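You operate a simulated robot arm through the tools that you are given. There is no shell and no other tool. Be economical: measure what you need, move in short steps, check, and stop when the job is done.

The job below is to be done with a simulated robot arm. You get a single attempt, and the scene is never put back.

JOB
Put things in order on the bare end of the sideboard. At the end: the teal succulent from the bare end of the sideboard stands on top of the green coiled lead (marked "MAINS"); the scent bottle (marked "Pellowmere") stands where the orange pencil tube stood; the orange pencil tube stands where the grey wilted plant stood; the grey wilted plant from the bare end of the sideboard stands where the teal succulent stood; whatever was shut is shut again. Leave all else as you found it, and nothing knocked over.
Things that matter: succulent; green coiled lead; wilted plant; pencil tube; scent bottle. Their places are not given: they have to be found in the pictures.

It is judged by the outcome, as a careful person would: the job done as asked, and still so three seconds after it is handed in. It fails if anything else is knocked over, pushed out of place, dropped, spilled or broken.

ROBOT AND FRAMES
A 7-joint arm with a two-finger parallel gripper, fixed in place. Base frame: the origin is at the foot of the arm, x ahead of it, y to its left, z up; the work surface is at about z = 800. Readings come in mm, degrees, newtons and seconds.
With the tool pointing down near the work surface it reaches from about 240 to 680 mm from the base axis. Its first joint turns from -66.0 to 66.0 degrees. Payload 2.4 kg.
The tool frame sits at the grasp point between the pads (the TCP): z along the fingers, y along the line on which they close. The tips reach 30 mm beyond it. The gripper opens to 94 mm. The fingers are 28 mm wide and 10 mm thick; the gripper's body (50 by 96 mm) begins 55 mm behind the TCP.
Orientation is that of the tool frame in the base frame, as a unit quaternion [x, y, z, w]. With the fingers straight down and closing along the base's y, the tool's x points along the base's -x, its y along +y and its z along -z.

CONTROLS
- The arm moves only by the tool apply_moves. Its argument "targets" is a list of rows, each an object of numbers (a shift or turn left out is 0, a gripper value left out holds the last): "tx", "ty", "tz": the shift along the tool's x, y, z in mm; "wx", "wy", "wz": the turn, a rotation vector about the tool's x, y, z in degrees; "fingers": the gripper command, from -1 (shut) to 1 (fully open), values between in proportion. In form: [{"tx": .., "ty": .., "tz": .., "wx": .., "wy": .., "wz": .., "fingers": ..}, ...]. A call has 1 to 20 rows; each row shifts and turns the commanded pose from where the row before left it, along the tool's axes as they then stand. Rows are played at 5 a second. More than 50 mm and 8.6 degrees between two rows, or a gripper value outside its range, and nothing of the call is played. A pose out of reach is approached as far as the arm can. The call stops where the force on the tool passes 40 N (or 10 N more than at its start, if that is more) or the arm is blocked; 0.2 s more then pass. Each finger travels about 153 mm/s and halts on what it meets, pressing with about 41 N; the grip force reading is that of the motor and also rises with nothing between the fingers. The clock runs only during rows and for 0.2 s after the last one: add rows that do not move to give the fingers time. It gives the time, the measured TCP pose, the force on the tool (base axes), the opening and the grip force at its end, in the units of the frame above (readings bear some noise).
- Cameras (640 x 400 px; columns grow to the right, rows downward): "scene" is fixed at [45.8, 489.3, 1428.5]; the picture's right is [-0.61, -0.79, 0.00], its down [-0.56, 0.44, -0.70] and it looks along [0.56, -0.43, -0.71] (base axes); focal length 282 px, centre (320, 200). "wrist" rides on the gripper at [76, 14, -103] in the tool frame; the picture's right is [-0.18, 0.98, 0.00], its down [-0.75, -0.14, -0.64] and it looks along [-0.63, -0.12, 0.77] (tool axes); focal length 243 px, centre (320, 200).
- get_image(camera): a new picture of that camera. No time passes.
- pixel_to_xyz(camera, pixels): there is no depth. For up to 12 entries [column, row, z] of the newest picture of that camera ("zoom" is the newest enlarged one), the place [x, y] in the base frame at which the ray of that pixel passes the height z, good to about 2 mm. No time passes.
- zoom(camera, box): a new picture of the part [left, top, right, bottom] of that camera's present view, enlarged. No time passes.
- sign_off(): hands the job in; it is judged then, once.

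Work in short steps. Measure before you move; look again where a grasp or a placing could have gone wrong, and mend it. You have 80 turns and 34 pictures in all, those below and enlarged ones among them. Open the gripper and draw the arm clear of the work before you hand the job in, unless the task says otherwise; then end with one line.

The tools are called after "Call:" as a command line: name --argument value ..., lists and objects as JSON in quotes. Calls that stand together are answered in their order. apply_moves: Moves the arm, as the interface text tells. Its arguments: {"type":"object","properties":{"targets":{"type":"array"}},"required":["targets"]} The other tools are called the same way: get_image (camera) takes a picture; pixel_to_xyz (camera, pixels) gives the place at which the rays of pixels pass given heights; zoom (camera, box) takes an enlarged picture of a part of a camera's view; sign_off () hands the job in.

At the start:

```text
clock: 0.0
eef_pos: [419.8, 31.4, 1142.8]
tcp_rot: [-0.001, 1.0, 0.001, 0.0]
wrist_force: [0.0, 0.4, 0.2]
width: 93.9
grip_force: 0.1
```

scene: 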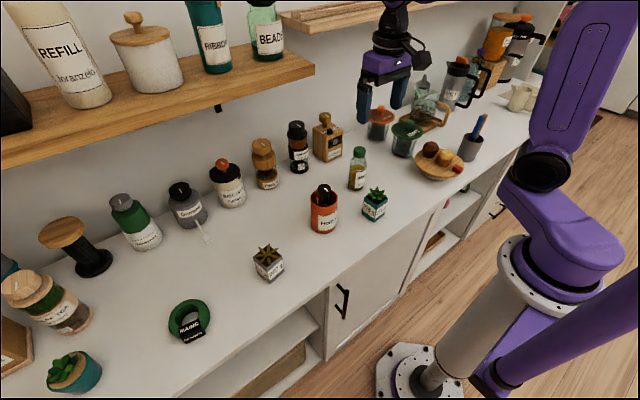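
wrist: 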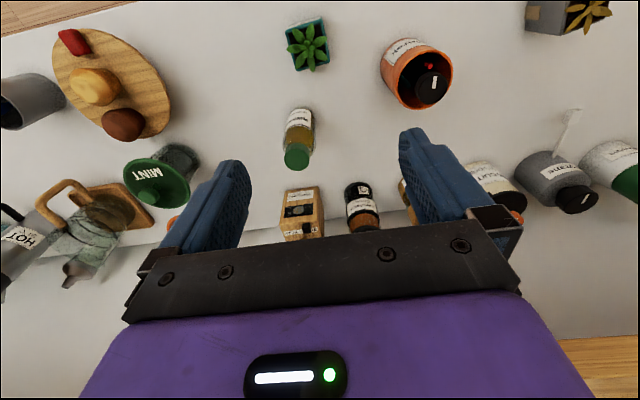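

The scene shows a teal pot at (375,205), orange tube at (324,210), grey plant at (268,262), coil at (190,318), and several bottles. I zoom to read labels.

Call:
zoom --camera "scene" --box '[240, 110, 400, 290]'

Call:
zoom --camera "wrist" --box '[260, 0, 480, 250]'

Call:
zoom --camera "scene" --box '[0, 180, 300, 400]'

```text
2.22 times, centred on (320, 200) of scene
```

zoom: 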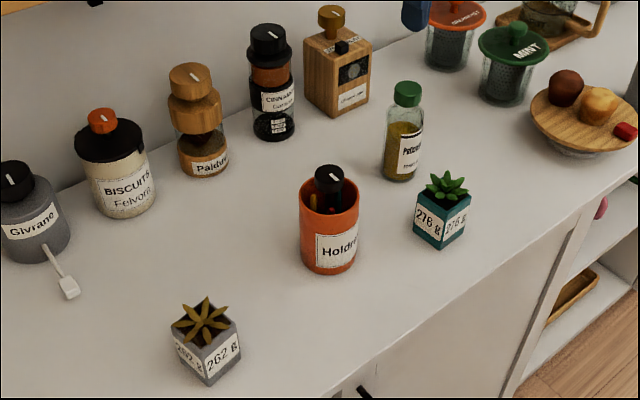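

```text
1.60 times, centred on (370, 125) of wrist
```

zoom: 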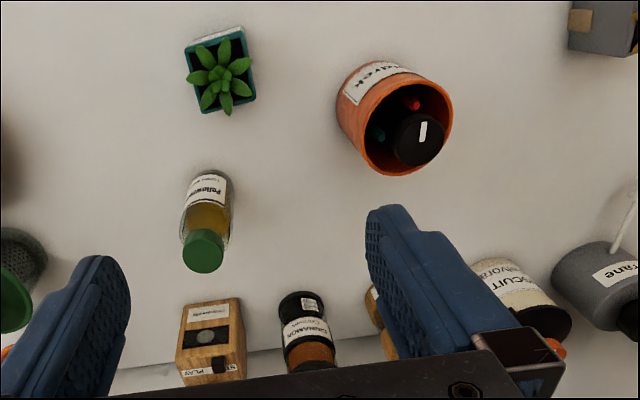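

```text
1.82 times, centred on (150, 290) of scene
```

zoom: 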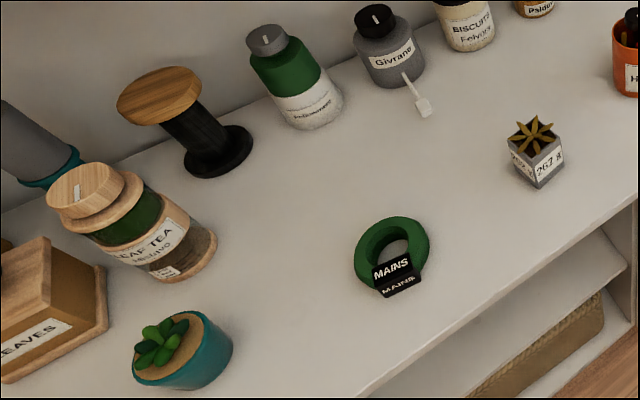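

The label on the green-capped bottle and on the green/white bottle look alike, so I zoom in close on both.

Call:
zoom --camera "scene" --box '[330, 140, 394, 225]'

Call:
zoom --camera "scene" --box '[100, 185, 170, 255]'

Call:
zoom --camera "wrist" --box '[270, 90, 340, 250]'

```text
4.71 times, centred on (362, 182) of scene
```

zoom: 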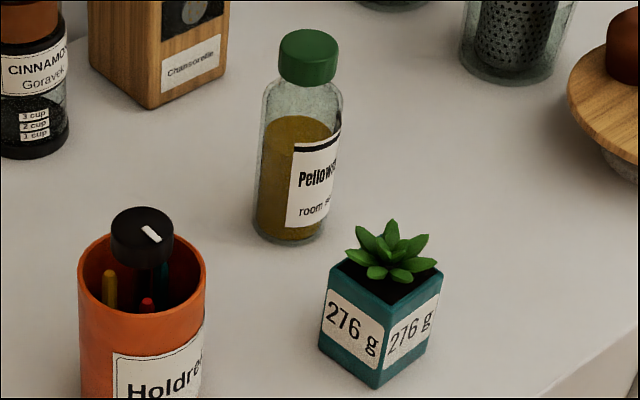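

```text
5.71 times, centred on (135, 220) of scene
```

zoom: 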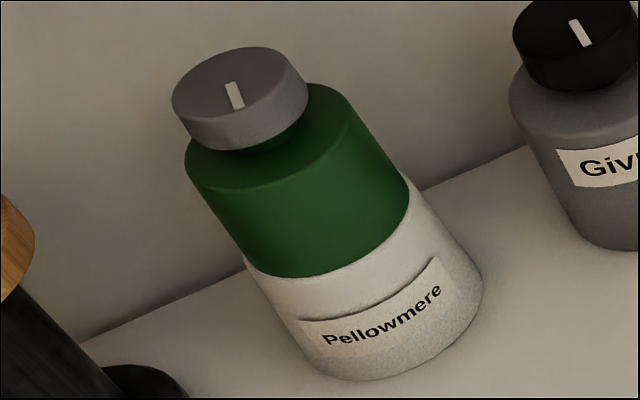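

```text
2.50 times, centred on (305, 170) of wrist
```

zoom: 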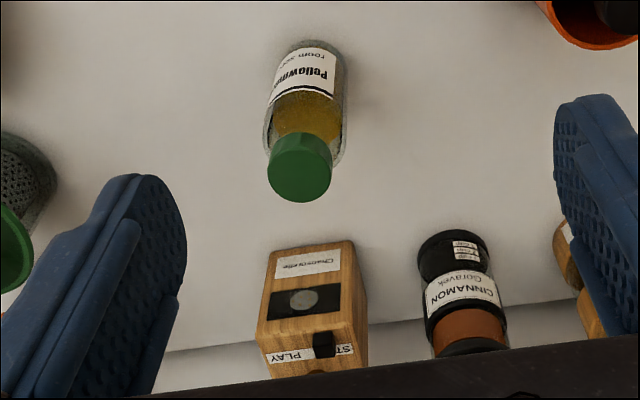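

The scent bottle is the green-capped one ("Pellowmere room scent"). I measure the base pixels of all items at z=800 and some tops.

Call:
pixel_to_xyz --camera "scene" --pixels '[[374, 221, 800], [363, 212, 800], [387, 211, 800], [272, 281, 800], [259, 270, 800], [284, 268, 800], [323, 233, 800], [355, 190, 800], [190, 318, 800], [168, 320, 800], [190, 299, 800], [211, 315, 800]]'

Call:
pixel_to_xyz --camera "wrist" --pixels '[[290, 28, 800], [323, 17, 800], [297, 72, 835], [328, 66, 835], [310, 108, 800], [297, 157, 880], [386, 60, 800], [416, 80, 860], [383, 70, 860], [452, 70, 860]]'

```text
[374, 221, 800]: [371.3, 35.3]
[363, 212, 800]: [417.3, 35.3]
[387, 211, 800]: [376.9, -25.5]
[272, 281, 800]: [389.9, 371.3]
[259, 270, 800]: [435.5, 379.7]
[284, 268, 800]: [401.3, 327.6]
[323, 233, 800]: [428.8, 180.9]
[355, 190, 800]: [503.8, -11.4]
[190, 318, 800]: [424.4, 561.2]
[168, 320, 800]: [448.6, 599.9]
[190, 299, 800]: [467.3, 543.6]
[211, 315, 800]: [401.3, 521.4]
```

```text
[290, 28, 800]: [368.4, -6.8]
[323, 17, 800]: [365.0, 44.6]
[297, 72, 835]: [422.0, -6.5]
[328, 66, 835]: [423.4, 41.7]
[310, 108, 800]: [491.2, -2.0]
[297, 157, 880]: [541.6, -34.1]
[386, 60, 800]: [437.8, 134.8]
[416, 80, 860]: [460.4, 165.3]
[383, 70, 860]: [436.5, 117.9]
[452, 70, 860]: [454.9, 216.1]
```

I move lower and back to get a better wrist view of the teal pot, tube and bottle.

Call:
apply_moves --targets '[{"tx": 40, "ty": 16, "tz": 0}, {"tx": 40, "ty": 16, "tz": 0}, {"tx": 40, "ty": 16, "tz": 0}, {"tz": 40}, {"tz": 40}, {"tz": 40}, {}]'

Call:
get_image --camera "wrist"

```text
clock: 1.6
eef_pos: [294.6, 78.1, 1025.4]
tcp_rot: [0.0, 1.0, 0.0, 0.0]
wrist_force: [-0.4, 0.1, 0.5]
width: 94.1
grip_force: 0.0
```

```text
25 pictures are left
```

wrist: 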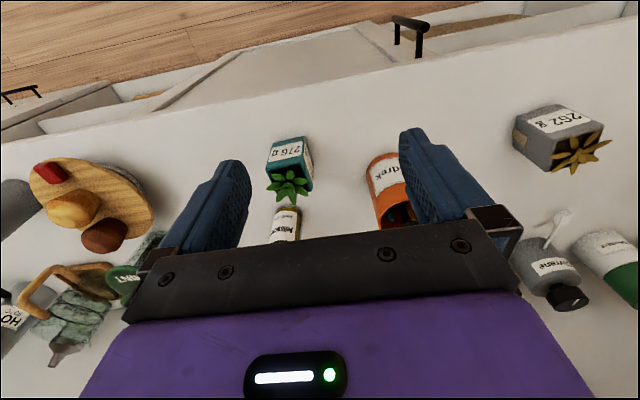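

The wrist view now shows the teal pot at (290,165), tube at (390,190), grey plant at (560,140). I zoom in for corners.

Call:
zoom --camera "wrist" --box '[240, 120, 440, 250]'

```text
3.08 times, centred on (340, 185) of wrist
```

zoom: 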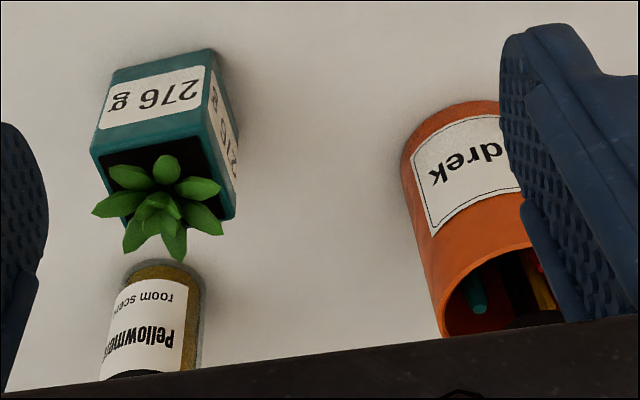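

Measuring teal cube corners at candidate heights, and the bottle's base.

Call:
pixel_to_xyz --camera "zoom" --pixels '[[113, 72, 800], [213, 48, 800], [241, 123, 800], [90, 150, 840], [203, 128, 840], [236, 218, 840], [90, 150, 850], [203, 128, 850], [165, 262, 800], [202, 275, 800], [460, 103, 800], [403, 150, 800]]'

```text
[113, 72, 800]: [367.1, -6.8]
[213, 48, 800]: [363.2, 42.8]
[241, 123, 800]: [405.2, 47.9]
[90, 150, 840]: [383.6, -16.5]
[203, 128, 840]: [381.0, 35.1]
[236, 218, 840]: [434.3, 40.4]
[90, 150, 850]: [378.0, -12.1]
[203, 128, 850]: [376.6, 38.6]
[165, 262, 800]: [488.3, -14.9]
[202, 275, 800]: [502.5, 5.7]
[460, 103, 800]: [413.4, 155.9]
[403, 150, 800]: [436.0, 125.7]
```

Teal cube: centre about (390,19), side ~50, top ~864. Next I move the arm over toward the coil to view it and the grey plant.

Call:
apply_moves --targets '[{"ty": 42, "tx": -5}, {"ty": 42, "tx": -5}, {"ty": 42, "tx": -5}, {"ty": 42, "tx": -5}, {"ty": 42, "tx": -5}, {"ty": 42, "tx": -5}, {"ty": 42, "tx": -5}, {"ty": 42, "tx": -5}, {"ty": 42, "tx": -5}, {"ty": 30, "tx": -5}, {}]'

Call:
get_image --camera "wrist"

```text
clock: 4.0
eef_pos: [348.3, 488.7, 1024.2]
tcp_rot: [0.0, 1.0, 0.0, 0.0]
wrist_force: [-0.7, -0.5, 0.4]
width: 94.2
grip_force: 0.1
```

```text
23 pictures are left
```

wrist: 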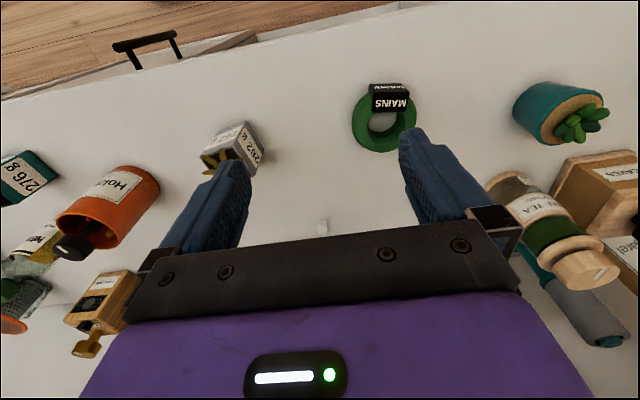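

Both the coil (383,118) and grey plant (230,145) are visible; zooming to measure.

Call:
zoom --camera "wrist" --box '[330, 70, 440, 170]'

Call:
pixel_to_xyz --camera "zoom" --pixels '[[320, 200, 800]]'

```text
4.00 times, centred on (385, 120) of wrist
```

zoom: 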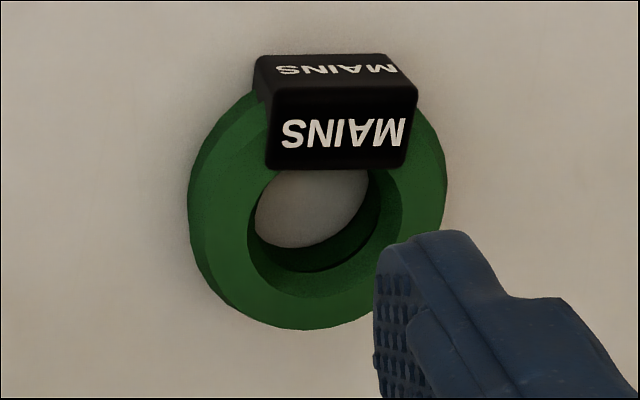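

```text
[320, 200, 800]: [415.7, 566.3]
```

Measuring ring edges and the plug block at several heights.

Call:
pixel_to_xyz --camera "zoom" --pixels '[[255, 57, 800], [387, 53, 800], [268, 92, 825], [418, 88, 825], [268, 168, 825], [408, 165, 825], [190, 215, 810], [447, 190, 810], [305, 329, 810], [258, 212, 800], [305, 250, 800], [365, 200, 800]]'

Call:
zoom --camera "scene" --box '[155, 285, 225, 350]'

```text
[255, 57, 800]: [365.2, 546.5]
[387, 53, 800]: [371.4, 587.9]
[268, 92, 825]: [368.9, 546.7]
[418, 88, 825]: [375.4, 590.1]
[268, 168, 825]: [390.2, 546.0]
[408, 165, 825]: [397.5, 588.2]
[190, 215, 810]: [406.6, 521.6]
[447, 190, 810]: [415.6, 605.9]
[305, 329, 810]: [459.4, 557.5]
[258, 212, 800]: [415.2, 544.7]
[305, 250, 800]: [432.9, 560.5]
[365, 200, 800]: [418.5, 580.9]
```

```text
6.15 times, centred on (190, 318) of scene
```

zoom: 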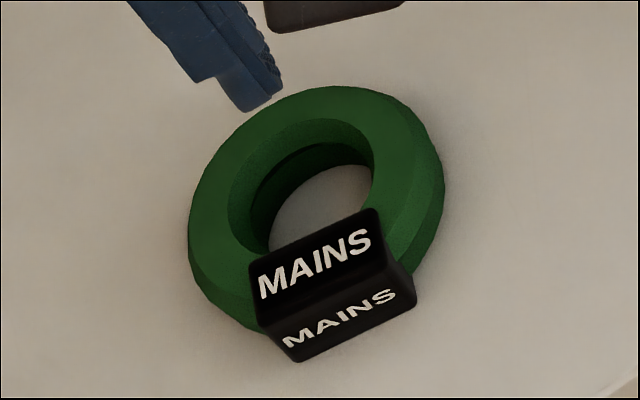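

Ring centre about (416,563), radius ~42; plug block occupies its near side (x up to ~392). That is ~700 mm radius, so I test reach with empty gripper above it at z≈900.

Call:
apply_moves --targets '[{"tx": -25, "ty": 25}, {"tx": -25, "ty": 25}, {"tx": -24, "ty": 23}, {"tz": 40}, {"tz": 40}, {"tz": 40}, {}, {}]'

Call:
pixel_to_xyz --camera "wrist" --pixels '[[515, 105, 800], [515, 105, 840], [540, 145, 850]]'

```text
clock: 5.8
eef_pos: [411.7, 548.5, 902.0]
tcp_rot: [-0.001, 1.0, 0.0, 0.0]
wrist_force: [0.2, -0.1, 0.5]
width: 94.3
grip_force: 0.0
out of reach, approached as far as the arm can: row 3
```

```text
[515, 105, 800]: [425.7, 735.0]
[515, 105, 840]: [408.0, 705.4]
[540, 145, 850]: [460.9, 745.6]
```

Reached radius 686 here at z=902. I try the remaining ~17 mm at this lower height.

Call:
apply_moves --targets '[{"tx": -5, "ty": 7}, {"tx": -5, "ty": 7}, {}]'

```text
clock: 6.6
eef_pos: [418.1, 555.3, 901.9]
tcp_rot: [-0.001, 1.0, 0.0, 0.0]
wrist_force: [0.0, -0.9, 0.7]
width: 94.0
grip_force: 0.0
out of reach, approached as far as the arm can: row 2
```

Falls ~8 mm short with the tool vertical. A tilt of 12° about the closing axis (fingers outward, wy −12) with yaw −8.5° should bring it in reach; testing.

Call:
apply_moves --targets '[{"wz": 4.25}, {"wz": 4.25}, {"wy": -6}, {"wy": -6}, {}, {}]'

```text
clock: 8.0
eef_pos: [418.7, 556.4, 900.2]
tcp_rot: [0.074, 0.992, -0.008, 0.104]
wrist_force: [-0.8, 0.0, 0.3]
width: 94.2
grip_force: 0.1
```

Orientation as wanted. Now nudge to (422,562).

Call:
apply_moves --targets '[{"tx": -2.5, "ty": 6.2, "tz": 0.6}, {}, {}]'

Call:
get_image --camera "wrist"

```text
clock: 8.8
eef_pos: [421.4, 561.7, 902.3]
tcp_rot: [0.073, 0.992, -0.007, 0.104]
wrist_force: [-0.4, 1.2, -0.1]
width: 93.9
grip_force: 0.1
```

```text
20 pictures are left
```

wrist: 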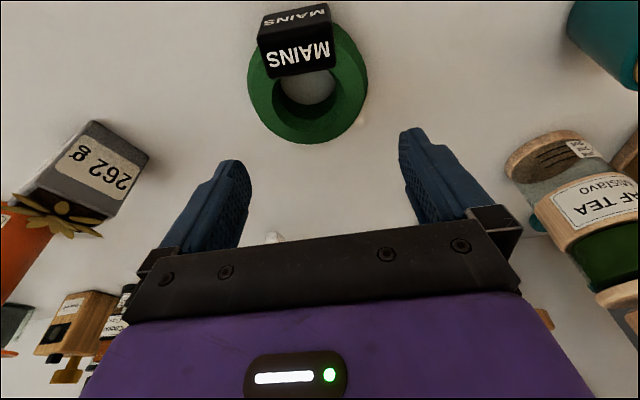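

Reachable. From this close view I re-measure the ring/block and the grey pot's corners.

Call:
pixel_to_xyz --camera "wrist" --pixels '[[247, 85, 812], [368, 88, 812], [313, 143, 812], [274, 104, 825], [336, 85, 825], [308, 105, 800], [257, 36, 835], [332, 23, 835], [335, 65, 835], [263, 77, 835], [262, 17, 802], [329, 4, 802]]'

Call:
zoom --camera "wrist" --box '[230, 0, 390, 150]'

```text
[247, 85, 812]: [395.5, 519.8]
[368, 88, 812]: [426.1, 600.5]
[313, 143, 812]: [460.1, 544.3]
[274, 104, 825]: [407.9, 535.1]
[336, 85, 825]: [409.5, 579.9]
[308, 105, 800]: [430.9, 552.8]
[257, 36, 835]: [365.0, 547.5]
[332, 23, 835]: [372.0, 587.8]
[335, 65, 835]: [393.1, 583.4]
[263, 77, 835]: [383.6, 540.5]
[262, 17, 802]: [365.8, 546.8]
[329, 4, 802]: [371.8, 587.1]
```

```text
2.67 times, centred on (310, 75) of wrist
```

zoom: 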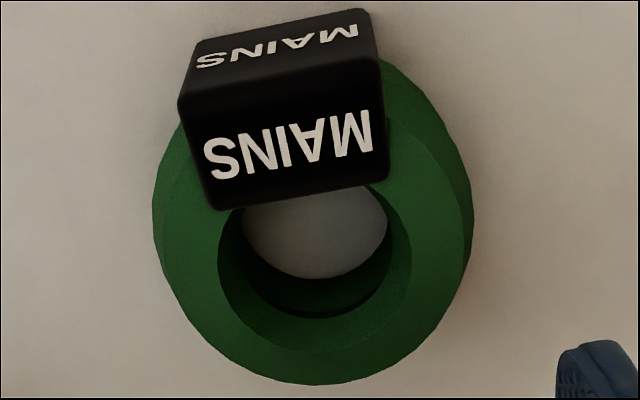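

Ring centre ≈(417,561), block top ≈835, its inner edge 28 mm from ring centre: the cube (half-width 25) fits beside it. I lift and carry the same tilt over to the teal pot with yaw +5°.

Call:
apply_moves --targets '[{"tx": -7.6, "tz": -35.9}, {"tx": -7.6, "tz": -35.9}, {"tx": -7.6, "tz": -35.9}, {"wx": -1.4, "wz": -6.6}, {"wx": -1.4, "wz": -6.6}, {"tx": 6.42, "ty": -44.85, "tz": -1.37}, {"tx": 6.42, "ty": -44.85, "tz": -1.37}, {"tx": 6.42, "ty": -44.85, "tz": -1.37}, {"tx": 6.42, "ty": -44.85, "tz": -1.37}, {"tx": 6.42, "ty": -44.85, "tz": -1.37}, {"tx": 6.42, "ty": -44.85, "tz": -1.37}, {"tx": 6.42, "ty": -44.85, "tz": -1.37}, {"tx": 6.42, "ty": -44.85, "tz": -1.37}, {"tx": 6.42, "ty": -44.85, "tz": -1.37}, {"tx": 6.42, "ty": -44.85, "tz": -1.37}, {"tx": 6.42, "ty": -44.85, "tz": -1.37}, {"tx": 6.42, "ty": -44.85, "tz": -1.37}, {}, {}]'

Call:
get_image --camera "wrist"

```text
clock: 12.8
eef_pos: [391.8, 18.2, 1011.9]
tcp_rot: [-0.043, 0.994, 0.005, 0.105]
wrist_force: [0.4, -0.2, -0.5]
width: 94.1
grip_force: 0.1
```

```text
18 pictures are left
```

wrist: 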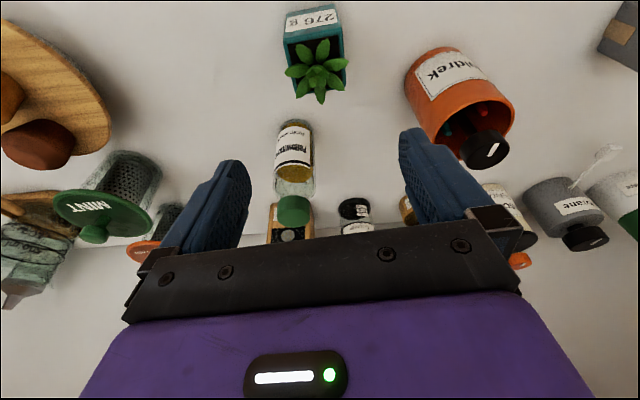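

Measuring the teal cube, bottle and tube from this second view.

Call:
pixel_to_xyz --camera "wrist" --pixels '[[285, 16, 800], [335, 5, 800], [285, 39, 864], [341, 29, 864], [290, 92, 864], [347, 83, 864], [295, 121, 800], [293, 198, 900], [430, 52, 800], [404, 80, 800], [420, 133, 890], [515, 105, 890]]'

```text
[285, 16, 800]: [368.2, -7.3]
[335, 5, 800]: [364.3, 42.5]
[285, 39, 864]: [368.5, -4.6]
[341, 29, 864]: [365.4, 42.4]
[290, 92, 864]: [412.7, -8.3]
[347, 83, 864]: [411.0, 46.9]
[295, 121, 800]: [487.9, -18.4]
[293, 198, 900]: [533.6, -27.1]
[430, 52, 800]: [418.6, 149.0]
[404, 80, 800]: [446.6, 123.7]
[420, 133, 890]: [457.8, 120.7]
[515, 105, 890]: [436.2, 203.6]
```

Cube centre ≈(390.5,19), top 864. Descending to TCP z≈846 with open fingers.

Call:
apply_moves --targets '[{"tx": 9.9, "ty": 1, "tz": 40.3}, {"tx": 8.6, "tz": 40.6}, {"tx": 8.6, "tz": 40.6}, {"tx": 8.6, "tz": 40.6}, {}, {}]'

Call:
get_image --camera "wrist"

```text
clock: 14.2
eef_pos: [390.6, 18.4, 846.8]
tcp_rot: [-0.044, 0.994, 0.005, 0.105]
wrist_force: [1.1, 0.9, -0.7]
width: 94.0
grip_force: 0.0
```

```text
17 pictures are left
```

wrist: 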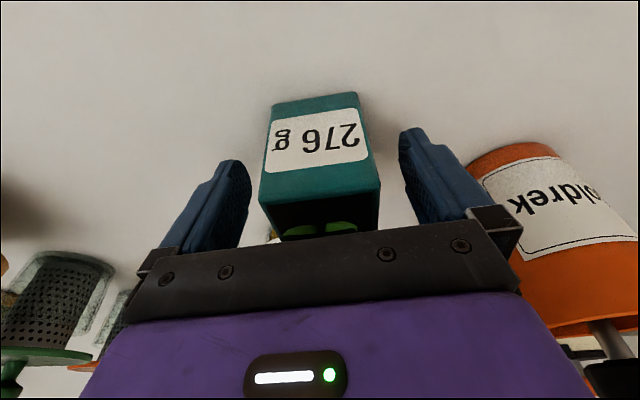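

Pot is centred between the pads. Close the gripper.

Call:
apply_moves --targets '[{"fingers": 0.3}, {"fingers": -0.2}, {"fingers": -1}, {}, {}]'

```text
clock: 15.4
eef_pos: [391.6, 18.3, 846.9]
tcp_rot: [-0.044, 0.993, 0.005, 0.105]
wrist_force: [-0.6, 0.5, 5.3]
width: 54.0
grip_force: 40.6
```

Gripped at 54 mm. Lift 30 mm slowly and check, then raise fully.

Call:
apply_moves --targets '[{"tx": -2.1, "tz": -9.8}, {"tx": -4.2, "tz": -19.6}, {"tx": -8.3, "tz": -39.1}, {"tx": -8.3, "tz": -39.1}, {"tx": -8.3, "tz": -39.1}, {}]'

Call:
get_image --camera "wrist"

```text
clock: 16.8
eef_pos: [390.9, 17.5, 995.9]
tcp_rot: [-0.044, 0.994, 0.005, 0.104]
wrist_force: [0.4, -0.7, -3.0]
width: 54.3
grip_force: 41.0
```

```text
16 pictures are left
```

wrist: 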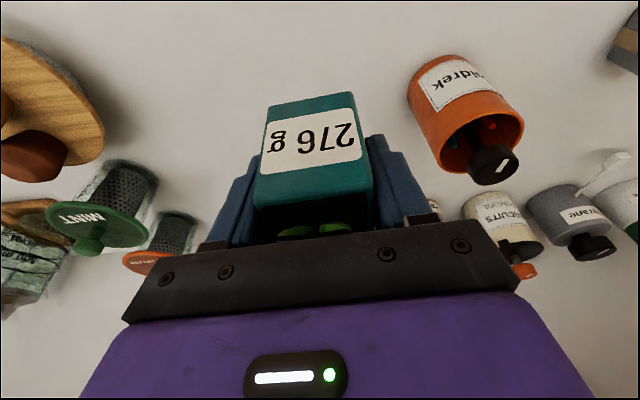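

Held square. Rotate to yaw −10° and carry over the coil at this height.

Call:
apply_moves --targets '[{"wx": 1.55, "wz": 7.35}, {"wx": 1.55, "wz": 7.35}, {"tx": 5.27, "ty": 44.9, "tz": -1.12}, {"tx": 5.27, "ty": 44.9, "tz": -1.12}, {"tx": 5.27, "ty": 44.9, "tz": -1.12}, {"tx": 5.27, "ty": 44.9, "tz": -1.12}, {"tx": 5.27, "ty": 44.9, "tz": -1.12}, {"tx": 5.27, "ty": 44.9, "tz": -1.12}, {"tx": 5.27, "ty": 44.9, "tz": -1.12}, {"tx": 5.27, "ty": 44.9, "tz": -1.12}, {"tx": 5.27, "ty": 44.9, "tz": -1.12}, {"tx": 5.27, "ty": 44.9, "tz": -1.12}, {"tx": 5.27, "ty": 44.9, "tz": -1.12}, {"tx": 5.27, "ty": 44.9, "tz": -1.12}, {}, {}]'

```text
clock: 20.2
eef_pos: [418.0, 562.4, 996.5]
tcp_rot: [0.086, 0.991, -0.009, 0.104]
wrist_force: [-0.9, -0.3, -3.5]
width: 54.0
grip_force: 41.0
```

Over the coil. Lower 100 mm (pot bottom ≈ 850, above the block) with a small correction, then look.

Call:
apply_moves --targets '[{"tx": 3.2, "ty": -1.3, "tz": 33.4}, {"tx": 6.9, "tz": 32.6}, {"tx": 6.9, "tz": 32.6}, {}, {}]'

Call:
zoom --camera "scene" --box '[130, 240, 260, 350]'

Call:
get_image --camera "wrist"

```text
clock: 21.4
eef_pos: [422.4, 557.8, 895.7]
tcp_rot: [0.087, 0.991, -0.009, 0.104]
wrist_force: [-0.6, 1.0, -2.6]
width: 54.1
grip_force: 41.1
```

```text
3.64 times, centred on (195, 295) of scene
```

zoom: 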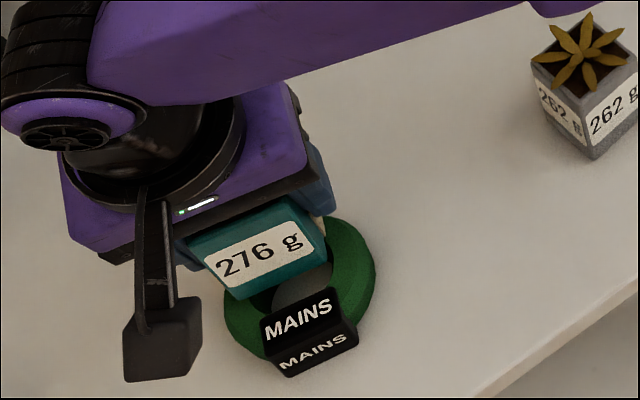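

```text
14 pictures are left
```

wrist: 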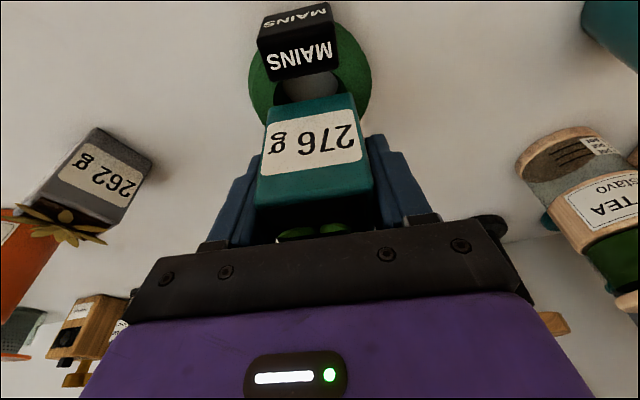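

Check bottom edge of the held pot against ring and block.

Call:
pixel_to_xyz --camera "wrist" --pixels '[[267, 106, 849], [353, 94, 849], [248, 80, 812], [372, 80, 812], [263, 80, 835], [336, 67, 835], [256, 38, 835], [333, 24, 835]]'

```text
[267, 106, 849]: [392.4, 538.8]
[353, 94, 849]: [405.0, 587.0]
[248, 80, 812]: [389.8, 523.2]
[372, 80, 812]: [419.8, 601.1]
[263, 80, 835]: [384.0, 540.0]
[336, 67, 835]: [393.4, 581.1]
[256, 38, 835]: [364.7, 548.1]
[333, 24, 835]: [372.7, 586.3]
```

Gap to block is ~10 mm; shift 3 mm toward ring centre and 2.5 mm in y, then lower 14 mm.

Call:
apply_moves --targets '[{"tx": 3, "ty": 2.5, "tz": -0.6}, {"tx": 1.46, "tz": 6.85}, {"tx": 1.46, "tz": 6.85}, {}, {}]'

```text
clock: 22.6
eef_pos: [419.7, 561.3, 883.2]
tcp_rot: [0.086, 0.991, -0.008, 0.104]
wrist_force: [-2.2, -3.4, 7.2]
width: 54.1
grip_force: 41.1
```

Force changed by ~10 N, so contact at pot bottom ≈836; check whether it is the ring or the block.

Call:
zoom --camera "wrist" --box '[230, 0, 390, 150]'

Call:
pixel_to_xyz --camera "zoom" --pixels '[[85, 255, 836], [320, 222, 836], [90, 185, 835], [280, 155, 835]]'

```text
2.67 times, centred on (310, 75) of wrist
```

zoom: 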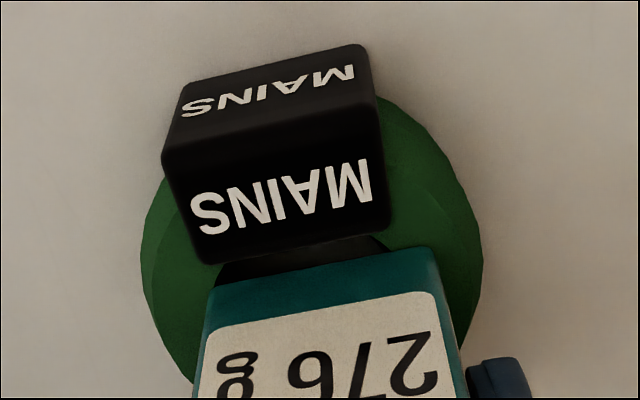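

```text
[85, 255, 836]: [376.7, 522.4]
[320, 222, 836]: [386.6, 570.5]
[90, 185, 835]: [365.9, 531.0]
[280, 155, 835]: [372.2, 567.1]
```

A clear gap to the block is visible, so contact is with the ring. Lower 1.5 mm more to confirm.

Call:
apply_moves --targets '[{"tx": 0.3, "tz": 1.47}, {}]'

```text
clock: 23.2
eef_pos: [420.3, 563.3, 882.5]
tcp_rot: [0.087, 0.991, -0.007, 0.105]
wrist_force: [-4.7, -6.6, 25.0]
width: 54.3
grip_force: 40.7
```

Firm contact (25 N). Back off 1.5 mm, then open gently.

Call:
apply_moves --targets '[{"tx": -0.33, "tz": -1.56}, {}]'

Call:
apply_moves --targets '[{"fingers": 0.2}, {"fingers": 0.35}, {"fingers": 0.6}, {"fingers": 1}, {}, {}]'

Call:
get_image --camera "wrist"

```text
clock: 23.8
eef_pos: [419.9, 562.5, 882.9]
tcp_rot: [0.086, 0.991, -0.008, 0.106]
wrist_force: [-0.3, 0.1, 17.2]
width: 54.2
grip_force: 40.9
```

```text
clock: 25.2
eef_pos: [421.5, 563.0, 882.6]
tcp_rot: [0.087, 0.991, -0.009, 0.104]
wrist_force: [-0.2, -0.4, 0.5]
width: 94.2
grip_force: 0.0
```

```text
12 pictures are left
```

wrist: 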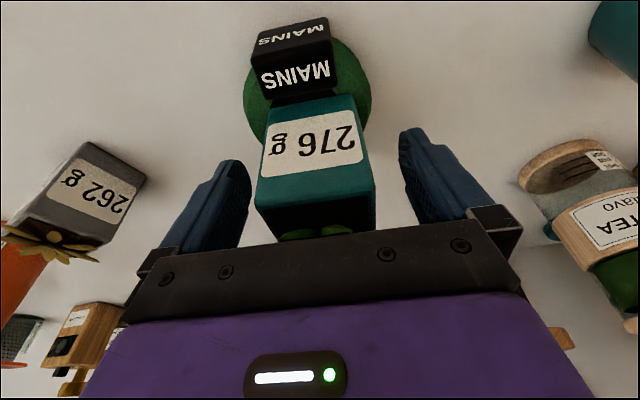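

Pot sits upright. Retreat upward, straighten the tool, and go above the grey plant.

Call:
apply_moves --targets '[{"tx": -9, "tz": -42.4}, {"tx": -9, "tz": -42.4}, {"tx": -9, "tz": -42.4}, {"wy": 6}, {"wy": 6}, {"wz": -5}, {"wz": -5}, {"tx": 5, "ty": -41.4}, {"tx": 5, "ty": -41.4}, {"tx": 5, "ty": -41.4}, {"tx": 5, "ty": -41.4}, {"tx": 5, "ty": -41.4}, {}, {}]'

Call:
get_image --camera "wrist"

Call:
zoom --camera "scene" --box '[140, 240, 300, 350]'

```text
clock: 28.2
eef_pos: [386.4, 342.8, 1011.5]
tcp_rot: [0.0, 1.0, 0.0, 0.0]
wrist_force: [0.5, 1.0, -0.4]
width: 94.2
grip_force: 0.1
out of reach, approached as far as the arm can: row 4, 5
```

```text
11 pictures are left
```

wrist: 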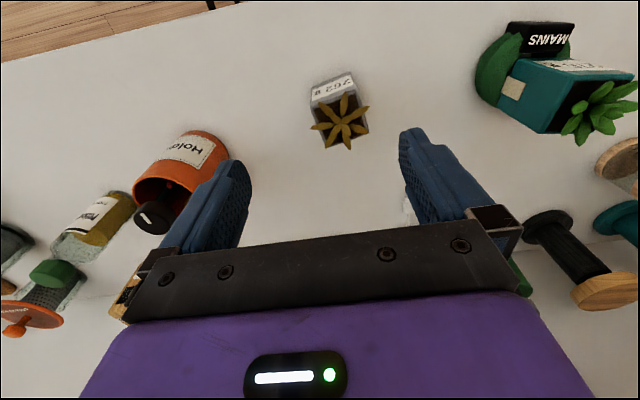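

```text
3.64 times, centred on (220, 295) of scene
```

zoom: 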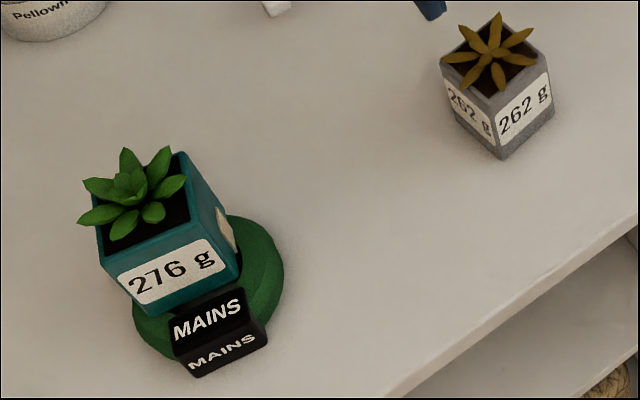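

Succulent stands on the coil. Now zoom on the grey plant for its corners.

Call:
zoom --camera "wrist" --box '[290, 55, 390, 165]'

```text
3.64 times, centred on (340, 110) of wrist
```

zoom: 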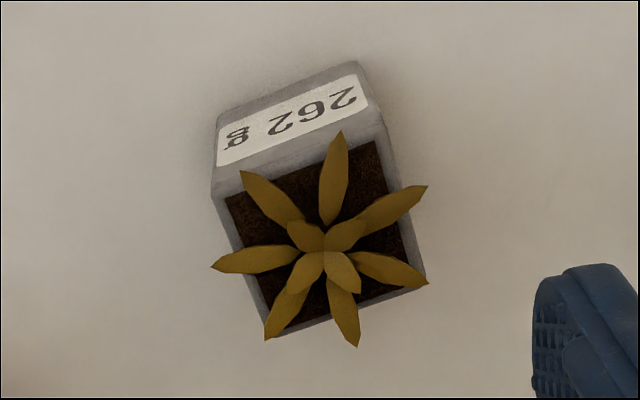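

Measure corners at base and top heights.

Call:
pixel_to_xyz --camera "zoom" --pixels '[[217, 118, 800], [357, 62, 800], [210, 195, 864], [383, 130, 864], [428, 285, 864], [275, 338, 864], [210, 195, 850], [383, 130, 850], [428, 285, 850], [275, 338, 850], [212, 266, 880], [428, 187, 880]]'

```text
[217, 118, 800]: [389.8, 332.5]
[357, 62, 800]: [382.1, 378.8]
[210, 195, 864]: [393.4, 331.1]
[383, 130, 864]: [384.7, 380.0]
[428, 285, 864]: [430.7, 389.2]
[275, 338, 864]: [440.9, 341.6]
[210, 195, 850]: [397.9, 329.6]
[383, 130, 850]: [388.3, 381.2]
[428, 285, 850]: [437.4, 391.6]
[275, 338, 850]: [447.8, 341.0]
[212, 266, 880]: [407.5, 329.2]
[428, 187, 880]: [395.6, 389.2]
```

Grey pot centre ≈(411,360), yaw ≈+11°. Rotate, align, and descend to z≈846.

Call:
apply_moves --targets '[{"wz": -5.5}, {"wz": -5.5}, {"tx": -27.5, "ty": 12.5}, {"tz": 40}, {"tz": 40}, {"tz": 40}, {"tz": 22}, {"tz": 23.5}, {}, {}]'

Call:
get_image --camera "wrist"

```text
clock: 30.4
eef_pos: [410.5, 362.3, 845.6]
tcp_rot: [-0.096, 0.995, 0.0, 0.001]
wrist_force: [-0.4, -0.2, 0.4]
width: 93.9
grip_force: 0.0
```

```text
8 pictures are left
```

wrist: 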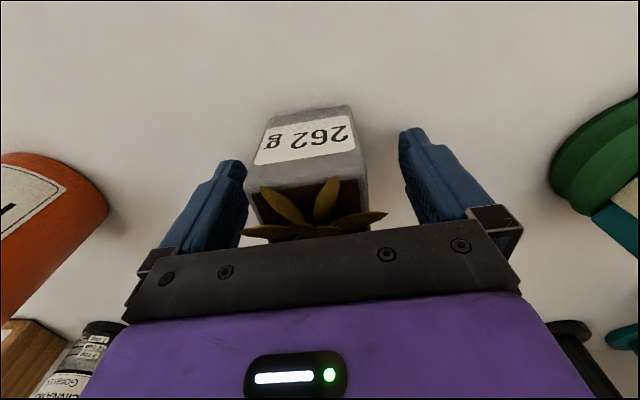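

Pot is ~3 mm left of centre; shift and close.

Call:
apply_moves --targets '[{"ty": -3}, {}, {"fingers": 0.3}, {"fingers": -0.2}, {"fingers": -1}, {}, {}]'

```text
clock: 32.0
eef_pos: [412.3, 360.6, 846.1]
tcp_rot: [-0.096, 0.995, 0.0, 0.0]
wrist_force: [-0.7, 0.4, 1.3]
width: 53.9
grip_force: 40.9
```

Gripped at 53.9 mm. Lift 160 mm, turn to yaw +5°, carry to the teal pot's old spot (390.5,19).

Call:
apply_moves --targets '[{"tz": -15}, {"tz": -45}, {"tz": -50}, {"tz": -50}, {"wz": 6}, {"tx": 6.26, "ty": -42.2}, {"tx": 6.26, "ty": -42.2}, {"tx": 6.26, "ty": -42.2}, {"tx": 6.26, "ty": -42.2}, {"tx": 6.26, "ty": -42.2}, {"tx": 6.26, "ty": -42.2}, {"tx": 6.26, "ty": -42.2}, {"tx": 6.26, "ty": -42.2}, {}, {}]'

```text
clock: 35.2
eef_pos: [393.0, 17.1, 1004.7]
tcp_rot: [-0.043, 0.999, -0.001, 0.0]
wrist_force: [0.0, 0.6, -2.5]
width: 54.1
grip_force: 40.9
```

Descend most of the way.

Call:
apply_moves --targets '[{"tz": 45}, {"tz": 45}, {"tz": 45}, {"tz": 15}, {}, {}]'

Call:
apply_moves --targets '[{}]'

```text
clock: 36.6
eef_pos: [392.6, 17.9, 855.6]
tcp_rot: [-0.043, 0.999, 0.0, 0.0]
wrist_force: [0.0, -0.2, -1.8]
width: 54.1
grip_force: 40.8
```

```text
clock: 37.0
eef_pos: [391.8, 17.5, 856.0]
tcp_rot: [-0.043, 0.999, 0.0, 0.0]
wrist_force: [0.3, 0.1, -2.1]
width: 54.1
grip_force: 40.7
```

Correct 1.5 mm in both and set down.

Call:
apply_moves --targets '[{"tx": 1.5, "ty": 1.5, "tz": 5}, {"tz": 3.5}, {}]'

```text
clock: 37.8
eef_pos: [389.0, 20.3, 847.6]
tcp_rot: [-0.044, 0.999, 0.0, 0.0]
wrist_force: [-0.1, -0.9, -1.9]
width: 54.4
grip_force: 41.2
```

Still no contact force; lower in small steps.

Call:
apply_moves --targets '[{"tz": 1.2}, {}]'

Call:
apply_moves --targets '[{"tz": 1}, {}]'

```text
clock: 38.4
eef_pos: [389.8, 20.2, 846.1]
tcp_rot: [-0.043, 0.999, 0.0, 0.001]
wrist_force: [-0.3, 0.4, -2.7]
width: 53.9
grip_force: 41.0
```

```text
clock: 39.0
eef_pos: [389.0, 19.8, 846.0]
tcp_rot: [-0.044, 0.999, 0.0, 0.001]
wrist_force: [-3.9, -1.5, 27.7]
width: 54.1
grip_force: 40.5
```

Contact made. Release gently and rise.

Call:
apply_moves --targets '[{"tz": -0.8}, {"fingers": 0.2}, {"fingers": 0.35}, {"fingers": 0.6}, {"fingers": 1}, {}, {"tz": -40}, {"tz": -40}, {"tz": -45}, {"tz": -45}, {}]'

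```text
clock: 41.4
eef_pos: [390.0, 19.4, 1015.3]
tcp_rot: [-0.044, 0.999, 0.0, 0.0]
wrist_force: [0.2, -0.1, 0.0]
width: 94.2
grip_force: 0.1
```

Move above the orange tube with yaw 0 and look.

Call:
apply_moves --targets '[{"wz": 5}, {"tx": -8, "ty": 35}, {"tx": -8, "ty": 35}, {"tx": -8, "ty": 35}, {"tx": -8, "ty": 35}, {}, {}]'

Call:
zoom --camera "wrist" --box '[160, 0, 480, 200]'

```text
clock: 43.0
eef_pos: [420.2, 161.0, 1017.3]
tcp_rot: [0.0, 1.0, -0.001, 0.0]
wrist_force: [0.2, 1.1, -0.1]
width: 93.9
grip_force: 0.0
```

```text
2.00 times, centred on (320, 100) of wrist
```

zoom: 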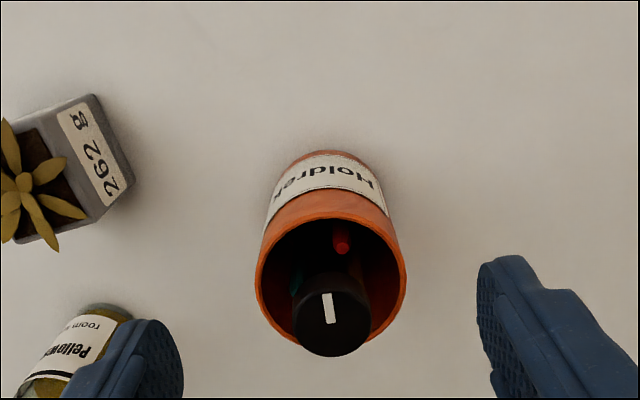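

Measure base, rim and black cap at candidate heights.

Call:
pixel_to_xyz --camera "zoom" --pixels '[[330, 150, 800], [255, 280, 880], [407, 275, 880], [330, 190, 880], [255, 280, 900], [407, 275, 900], [330, 190, 900], [297, 310, 900], [370, 310, 900], [332, 357, 900], [280, 185, 800], [375, 178, 800]]'

```text
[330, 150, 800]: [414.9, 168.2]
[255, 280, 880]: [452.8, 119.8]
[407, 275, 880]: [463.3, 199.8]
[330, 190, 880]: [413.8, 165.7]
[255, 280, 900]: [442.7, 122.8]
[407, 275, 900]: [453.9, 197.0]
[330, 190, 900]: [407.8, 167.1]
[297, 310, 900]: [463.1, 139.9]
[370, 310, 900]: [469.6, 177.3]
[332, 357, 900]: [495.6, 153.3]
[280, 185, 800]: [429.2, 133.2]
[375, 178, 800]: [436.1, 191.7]
```

Tube centre ≈(455,160), Ø≈80, rim ≈879. Triangulate the black cap's height using both views.

Call:
pixel_to_xyz --camera "scene" --pixels '[[324.5, 187, 890], [324.5, 187, 910], [324.5, 187, 930]]'

Call:
pixel_to_xyz --camera "zoom" --pixels '[[331, 308, 890], [331, 308, 910], [331, 308, 930]]'

```text
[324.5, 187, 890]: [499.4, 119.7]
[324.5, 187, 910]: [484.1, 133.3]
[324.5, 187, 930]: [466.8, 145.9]
```

```text
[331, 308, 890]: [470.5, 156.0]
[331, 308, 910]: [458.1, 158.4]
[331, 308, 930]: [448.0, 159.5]
```

The black cap's top is ≈950 (tall item in the tube), so a vertical grasp would strike it. I'll grasp from the robot's side with a 50° tilt about the closing axis; first tilt while high and go to the pre-grasp point (389,160,905).

Call:
apply_moves --targets '[{"tx": 31}, {"wy": -8.35}, {"wy": -8.35}, {"wy": -8.35}, {"wy": -8.35}, {"wy": -8.3}, {"wy": -8.3}, {}, {}]'

```text
clock: 45.0
eef_pos: [404.7, 153.2, 1017.6]
tcp_rot: [0.003, 0.923, -0.022, 0.385]
wrist_force: [-0.1, 0.4, 0.0]
width: 94.1
grip_force: 0.1
out of reach, approached as far as the arm can: row 5, 6, 7
```

Tilt stops at ~45° there (wrist limit). Back off to ~40°, which still clears the cap with a lower grasp; check pose.

Call:
apply_moves --targets '[{"wy": 5}, {}, {}]'

```text
clock: 45.8
eef_pos: [405.2, 153.3, 1018.8]
tcp_rot: [0.005, 0.938, -0.024, 0.345]
wrist_force: [-0.8, -0.5, -0.4]
width: 93.9
grip_force: 0.0
```

Tilt 40.4° with a ~3° roll error; correct with wx −3.2 and go to the pre-grasp point (399,160,906).

Call:
apply_moves --targets '[{"wx": -3.2}, {"tx": 25.7, "ty": 2.3, "tz": 27.2}, {"tx": 25.7, "ty": 2.3, "tz": 27.2}, {"tx": 25.7, "ty": 2.3, "tz": 27.2}, {}, {}]'

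Call:
get_image --camera "wrist"

```text
clock: 47.2
eef_pos: [394.8, 155.3, 965.5]
tcp_rot: [-0.01, 0.94, -0.015, 0.34]
wrist_force: [0.0, -0.8, -0.4]
width: 94.0
grip_force: 0.1
out of reach, approached as far as the arm can: row 2, 3, 4
```

```text
6 pictures are left
```

wrist: 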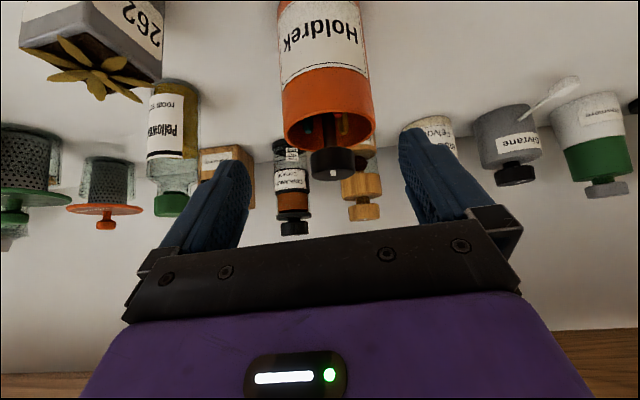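

Lower is out of reach at this tilt. I re-measure the cap's height from this side view before choosing a smaller tilt.

Call:
pixel_to_xyz --camera "wrist" --pixels '[[333, 178, 900], [333, 178, 910], [333, 178, 920], [333, 178, 935], [312, 165, 915], [354, 165, 915], [333, 150, 900], [283, 125, 879], [375, 128, 879], [328, 1, 800]]'

```text
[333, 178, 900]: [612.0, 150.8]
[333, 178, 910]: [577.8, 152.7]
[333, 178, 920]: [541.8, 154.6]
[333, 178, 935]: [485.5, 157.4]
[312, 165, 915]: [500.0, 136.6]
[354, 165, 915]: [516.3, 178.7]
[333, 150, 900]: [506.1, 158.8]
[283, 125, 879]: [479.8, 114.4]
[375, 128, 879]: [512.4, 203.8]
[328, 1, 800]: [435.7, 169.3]
```

Side view shows rim ≈900 and cap top ≈943 (earlier rim row was misread): tube centre ≈(452,160), Ø≈75. A vertical grasp at TCP z≈897 clears the cap (body at 952) with 33 mm finger overlap. Raise and straighten.

Call:
apply_moves --targets '[{"tx": -19.3, "tz": -23}, {"tx": -19.3, "tz": -23}, {"wy": 8}, {"wy": 8}, {"wy": 8}, {"wy": 8}, {"wy": 7.75}, {}, {}]'

```text
clock: 49.2
eef_pos: [406.7, 147.5, 1029.7]
tcp_rot: [0.007, 0.979, -0.024, 0.202]
wrist_force: [0.4, 0.1, -1.0]
width: 94.0
grip_force: 0.0
out of reach, approached as far as the arm can: row 1, 4, 5, 6
```

Still 23° tilted; move outward a bit and finish straightening.

Call:
apply_moves --targets '[{"tx": -20, "tz": -8}, {"wy": 8}, {"wy": 8}, {"wy": 7.3}, {}, {}]'

```text
clock: 50.6
eef_pos: [420.8, 149.2, 1043.3]
tcp_rot: [0.013, 1.0, -0.023, 0.0]
wrist_force: [0.3, 0.1, 0.6]
width: 94.1
grip_force: 0.1
```

Straight save a 2.6° roll; correct it and move over the tube centre (452,160).

Call:
apply_moves --targets '[{"wx": -2.65}, {"wz": -1.5}, {"tx": -31.2, "ty": 10.8}, {"tz": 20}, {}, {}]'

Call:
apply_moves --targets '[{}]'

Call:
zoom --camera "wrist" --box '[240, 0, 400, 100]'

```text
clock: 52.0
eef_pos: [452.8, 158.4, 1022.4]
tcp_rot: [-0.001, 1.0, 0.001, 0.0]
wrist_force: [0.5, 0.3, 0.2]
width: 94.0
grip_force: 0.1
```

```text
clock: 52.4
eef_pos: [452.2, 158.7, 1022.3]
tcp_rot: [-0.001, 1.0, 0.001, -0.001]
wrist_force: [-0.8, -0.8, 0.3]
width: 94.0
grip_force: 0.0
```

```text
4.00 times, centred on (320, 50) of wrist
```

zoom: 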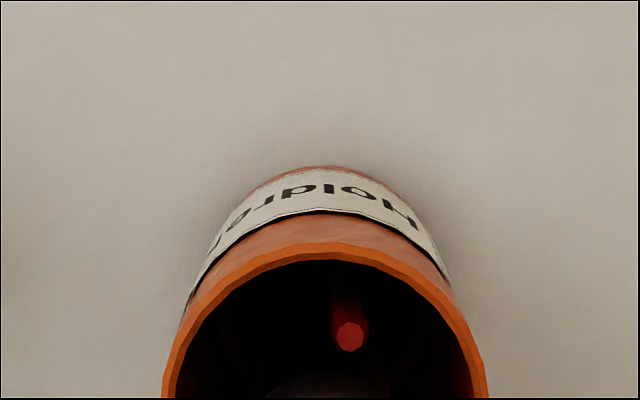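

Measure rim edges here.

Call:
pixel_to_xyz --camera "zoom" --pixels '[[330, 166, 800], [163, 390, 900], [487, 390, 900], [325, 244, 900], [325, 244, 895], [205, 295, 900], [445, 290, 900]]'

```text
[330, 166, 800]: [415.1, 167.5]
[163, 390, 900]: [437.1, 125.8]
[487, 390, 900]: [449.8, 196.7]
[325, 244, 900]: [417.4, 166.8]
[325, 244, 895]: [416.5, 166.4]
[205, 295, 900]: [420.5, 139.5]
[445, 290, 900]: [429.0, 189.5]
```

Centre ≈(452.5,161). Descend to z≈897 with open fingers.

Call:
apply_moves --targets '[{"ty": 2, "tz": 40}, {"tz": 40}, {"tz": 25}, {"tz": 10}, {"tz": 10}, {}, {}]'

```text
clock: 54.0
eef_pos: [454.6, 161.8, 900.5]
tcp_rot: [-0.001, 1.0, 0.001, 0.0]
wrist_force: [0.1, -0.7, -0.8]
width: 94.0
grip_force: 0.2
```

No contact. 3 mm lower, then close gradually.

Call:
apply_moves --targets '[{"tz": 3}, {"fingers": 0.75}, {"fingers": 0.5}, {"fingers": -1}, {}, {}]'

```text
clock: 55.4
eef_pos: [453.5, 161.3, 897.9]
tcp_rot: [0.0, 1.0, 0.001, 0.0]
wrist_force: [0.0, -1.4, 0.4]
width: 71.6
grip_force: 40.6
```

Gripped at 71.6 mm. Lift and carry to the grey plant's old spot (411,360).

Call:
apply_moves --targets '[{"tz": -10}, {"tz": -30}, {"tz": -30}, {"tz": -30}, {}, {"tx": 8.2, "ty": 39.7}, {"tx": 8.2, "ty": 39.7}, {"tx": 8.2, "ty": 39.7}, {"tx": 8.2, "ty": 39.7}, {"tx": 8.2, "ty": 39.7}, {}, {}]'

Call:
get_image --camera "wrist"

```text
clock: 58.0
eef_pos: [411.2, 359.7, 996.4]
tcp_rot: [-0.001, 1.0, 0.0, 0.0]
wrist_force: [0.7, 0.8, -2.9]
width: 71.5
grip_force: 41.4
```

```text
4 pictures are left
```

wrist: 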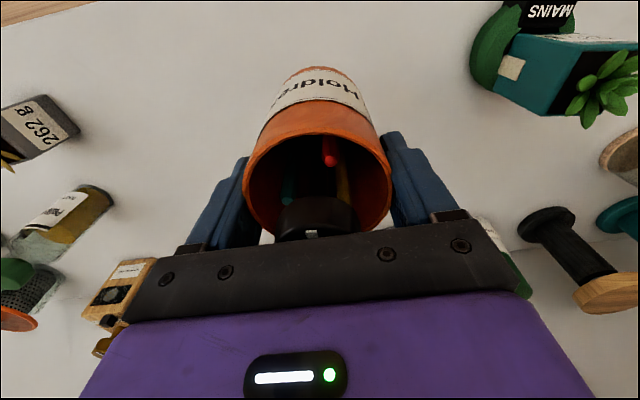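

Held fine. Lower to just above the surface.

Call:
apply_moves --targets '[{"tx": -0.7, "tz": 40}, {"tz": 40}, {"tz": 12}, {"tz": 4}, {}, {}]'

Call:
apply_moves --targets '[{"tz": 2}, {}]'

```text
clock: 59.4
eef_pos: [412.2, 359.7, 901.1]
tcp_rot: [-0.002, 1.0, 0.001, 0.0]
wrist_force: [0.4, -0.3, -3.7]
width: 71.6
grip_force: 41.0
```

```text
clock: 60.0
eef_pos: [411.4, 360.5, 898.0]
tcp_rot: [-0.001, 1.0, 0.001, 0.0]
wrist_force: [-0.5, 0.9, -3.2]
width: 71.6
grip_force: 41.1
```

Continue in 1 mm steps until contact.

Call:
apply_moves --targets '[{"tz": 1}, {}]'

Call:
apply_moves --targets '[{"tz": 0.7}, {}]'

```text
clock: 60.6
eef_pos: [412.4, 359.2, 898.6]
tcp_rot: [-0.001, 1.0, 0.001, 0.0]
wrist_force: [-0.1, 0.1, -3.4]
width: 71.5
grip_force: 41.0
```

```text
clock: 61.2
eef_pos: [412.7, 359.1, 898.2]
tcp_rot: [-0.001, 1.0, 0.0, 0.0]
wrist_force: [-0.4, 0.8, -3.5]
width: 71.6
grip_force: 41.2
```

Net descent 99.7 of 100; a bit more.

Call:
apply_moves --targets '[{"tz": 0.6}, {}]'

```text
clock: 61.8
eef_pos: [412.2, 359.9, 896.9]
tcp_rot: [-0.001, 1.0, 0.0, 0.0]
wrist_force: [-0.3, -0.5, 1.1]
width: 71.6
grip_force: 41.1
```

Contact. Release, rise, and travel to the scent bottle.

Call:
apply_moves --targets '[{"fingers": 0.6}, {"fingers": 0.8}, {"fingers": 1}, {}, {"tz": -40}, {"tz": -45}, {"tz": -45}, {"tx": -9.8, "ty": -40.6}, {"tx": -9.8, "ty": -40.6}, {"tx": -9.8, "ty": -40.6}, {"tx": -9.8, "ty": -40.6}, {"tx": -9.8, "ty": -40.6}, {"tx": -9.8, "ty": -40.6}, {"tx": -9.8, "ty": -40.6}, {"tx": -9.8, "ty": -40.6}, {"tx": -9.8, "ty": -40.6}, {}, {}]'

Call:
get_image --camera "wrist"

```text
clock: 65.6
eef_pos: [501.5, -6.0, 1026.2]
tcp_rot: [-0.001, 1.0, 0.001, 0.0]
wrist_force: [0.1, -0.9, 0.4]
width: 94.2
grip_force: 0.1
```

```text
3 pictures are left
```

wrist: 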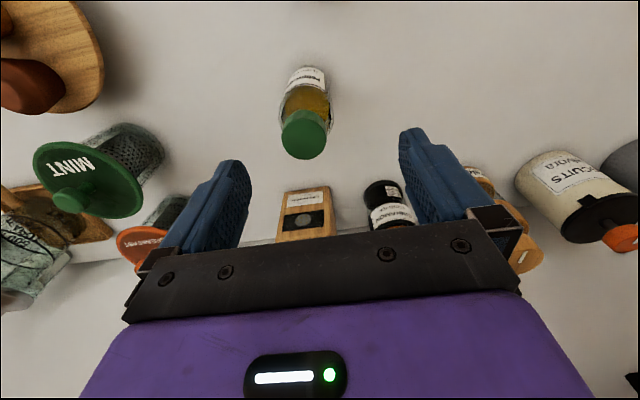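

Bottle: base near edge (308,67), cap centre (303,137). Measuring.

Call:
pixel_to_xyz --camera "wrist" --pixels '[[308, 67, 800], [287, 80, 800], [329, 76, 800], [281, 135, 910], [326, 133, 910], [303, 138, 890], [303, 138, 910], [303, 138, 930], [279, 112, 870], [333, 105, 870], [282, 135, 900], [327, 133, 900]]'

Call:
pixel_to_xyz --camera "scene" --pixels '[[358.6, 149, 890], [358.6, 149, 910], [358.6, 149, 930], [355, 190, 800]]'

```text
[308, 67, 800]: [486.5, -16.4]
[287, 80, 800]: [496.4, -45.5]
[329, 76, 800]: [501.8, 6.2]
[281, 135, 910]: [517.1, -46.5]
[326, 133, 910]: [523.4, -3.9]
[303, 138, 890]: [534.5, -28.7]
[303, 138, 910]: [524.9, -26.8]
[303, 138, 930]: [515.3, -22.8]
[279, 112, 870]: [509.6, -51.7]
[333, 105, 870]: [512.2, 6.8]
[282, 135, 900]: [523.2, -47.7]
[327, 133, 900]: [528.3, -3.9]
```

```text
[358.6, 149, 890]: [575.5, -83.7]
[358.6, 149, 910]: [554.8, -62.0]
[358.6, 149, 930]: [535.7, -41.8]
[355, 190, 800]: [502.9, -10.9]
```

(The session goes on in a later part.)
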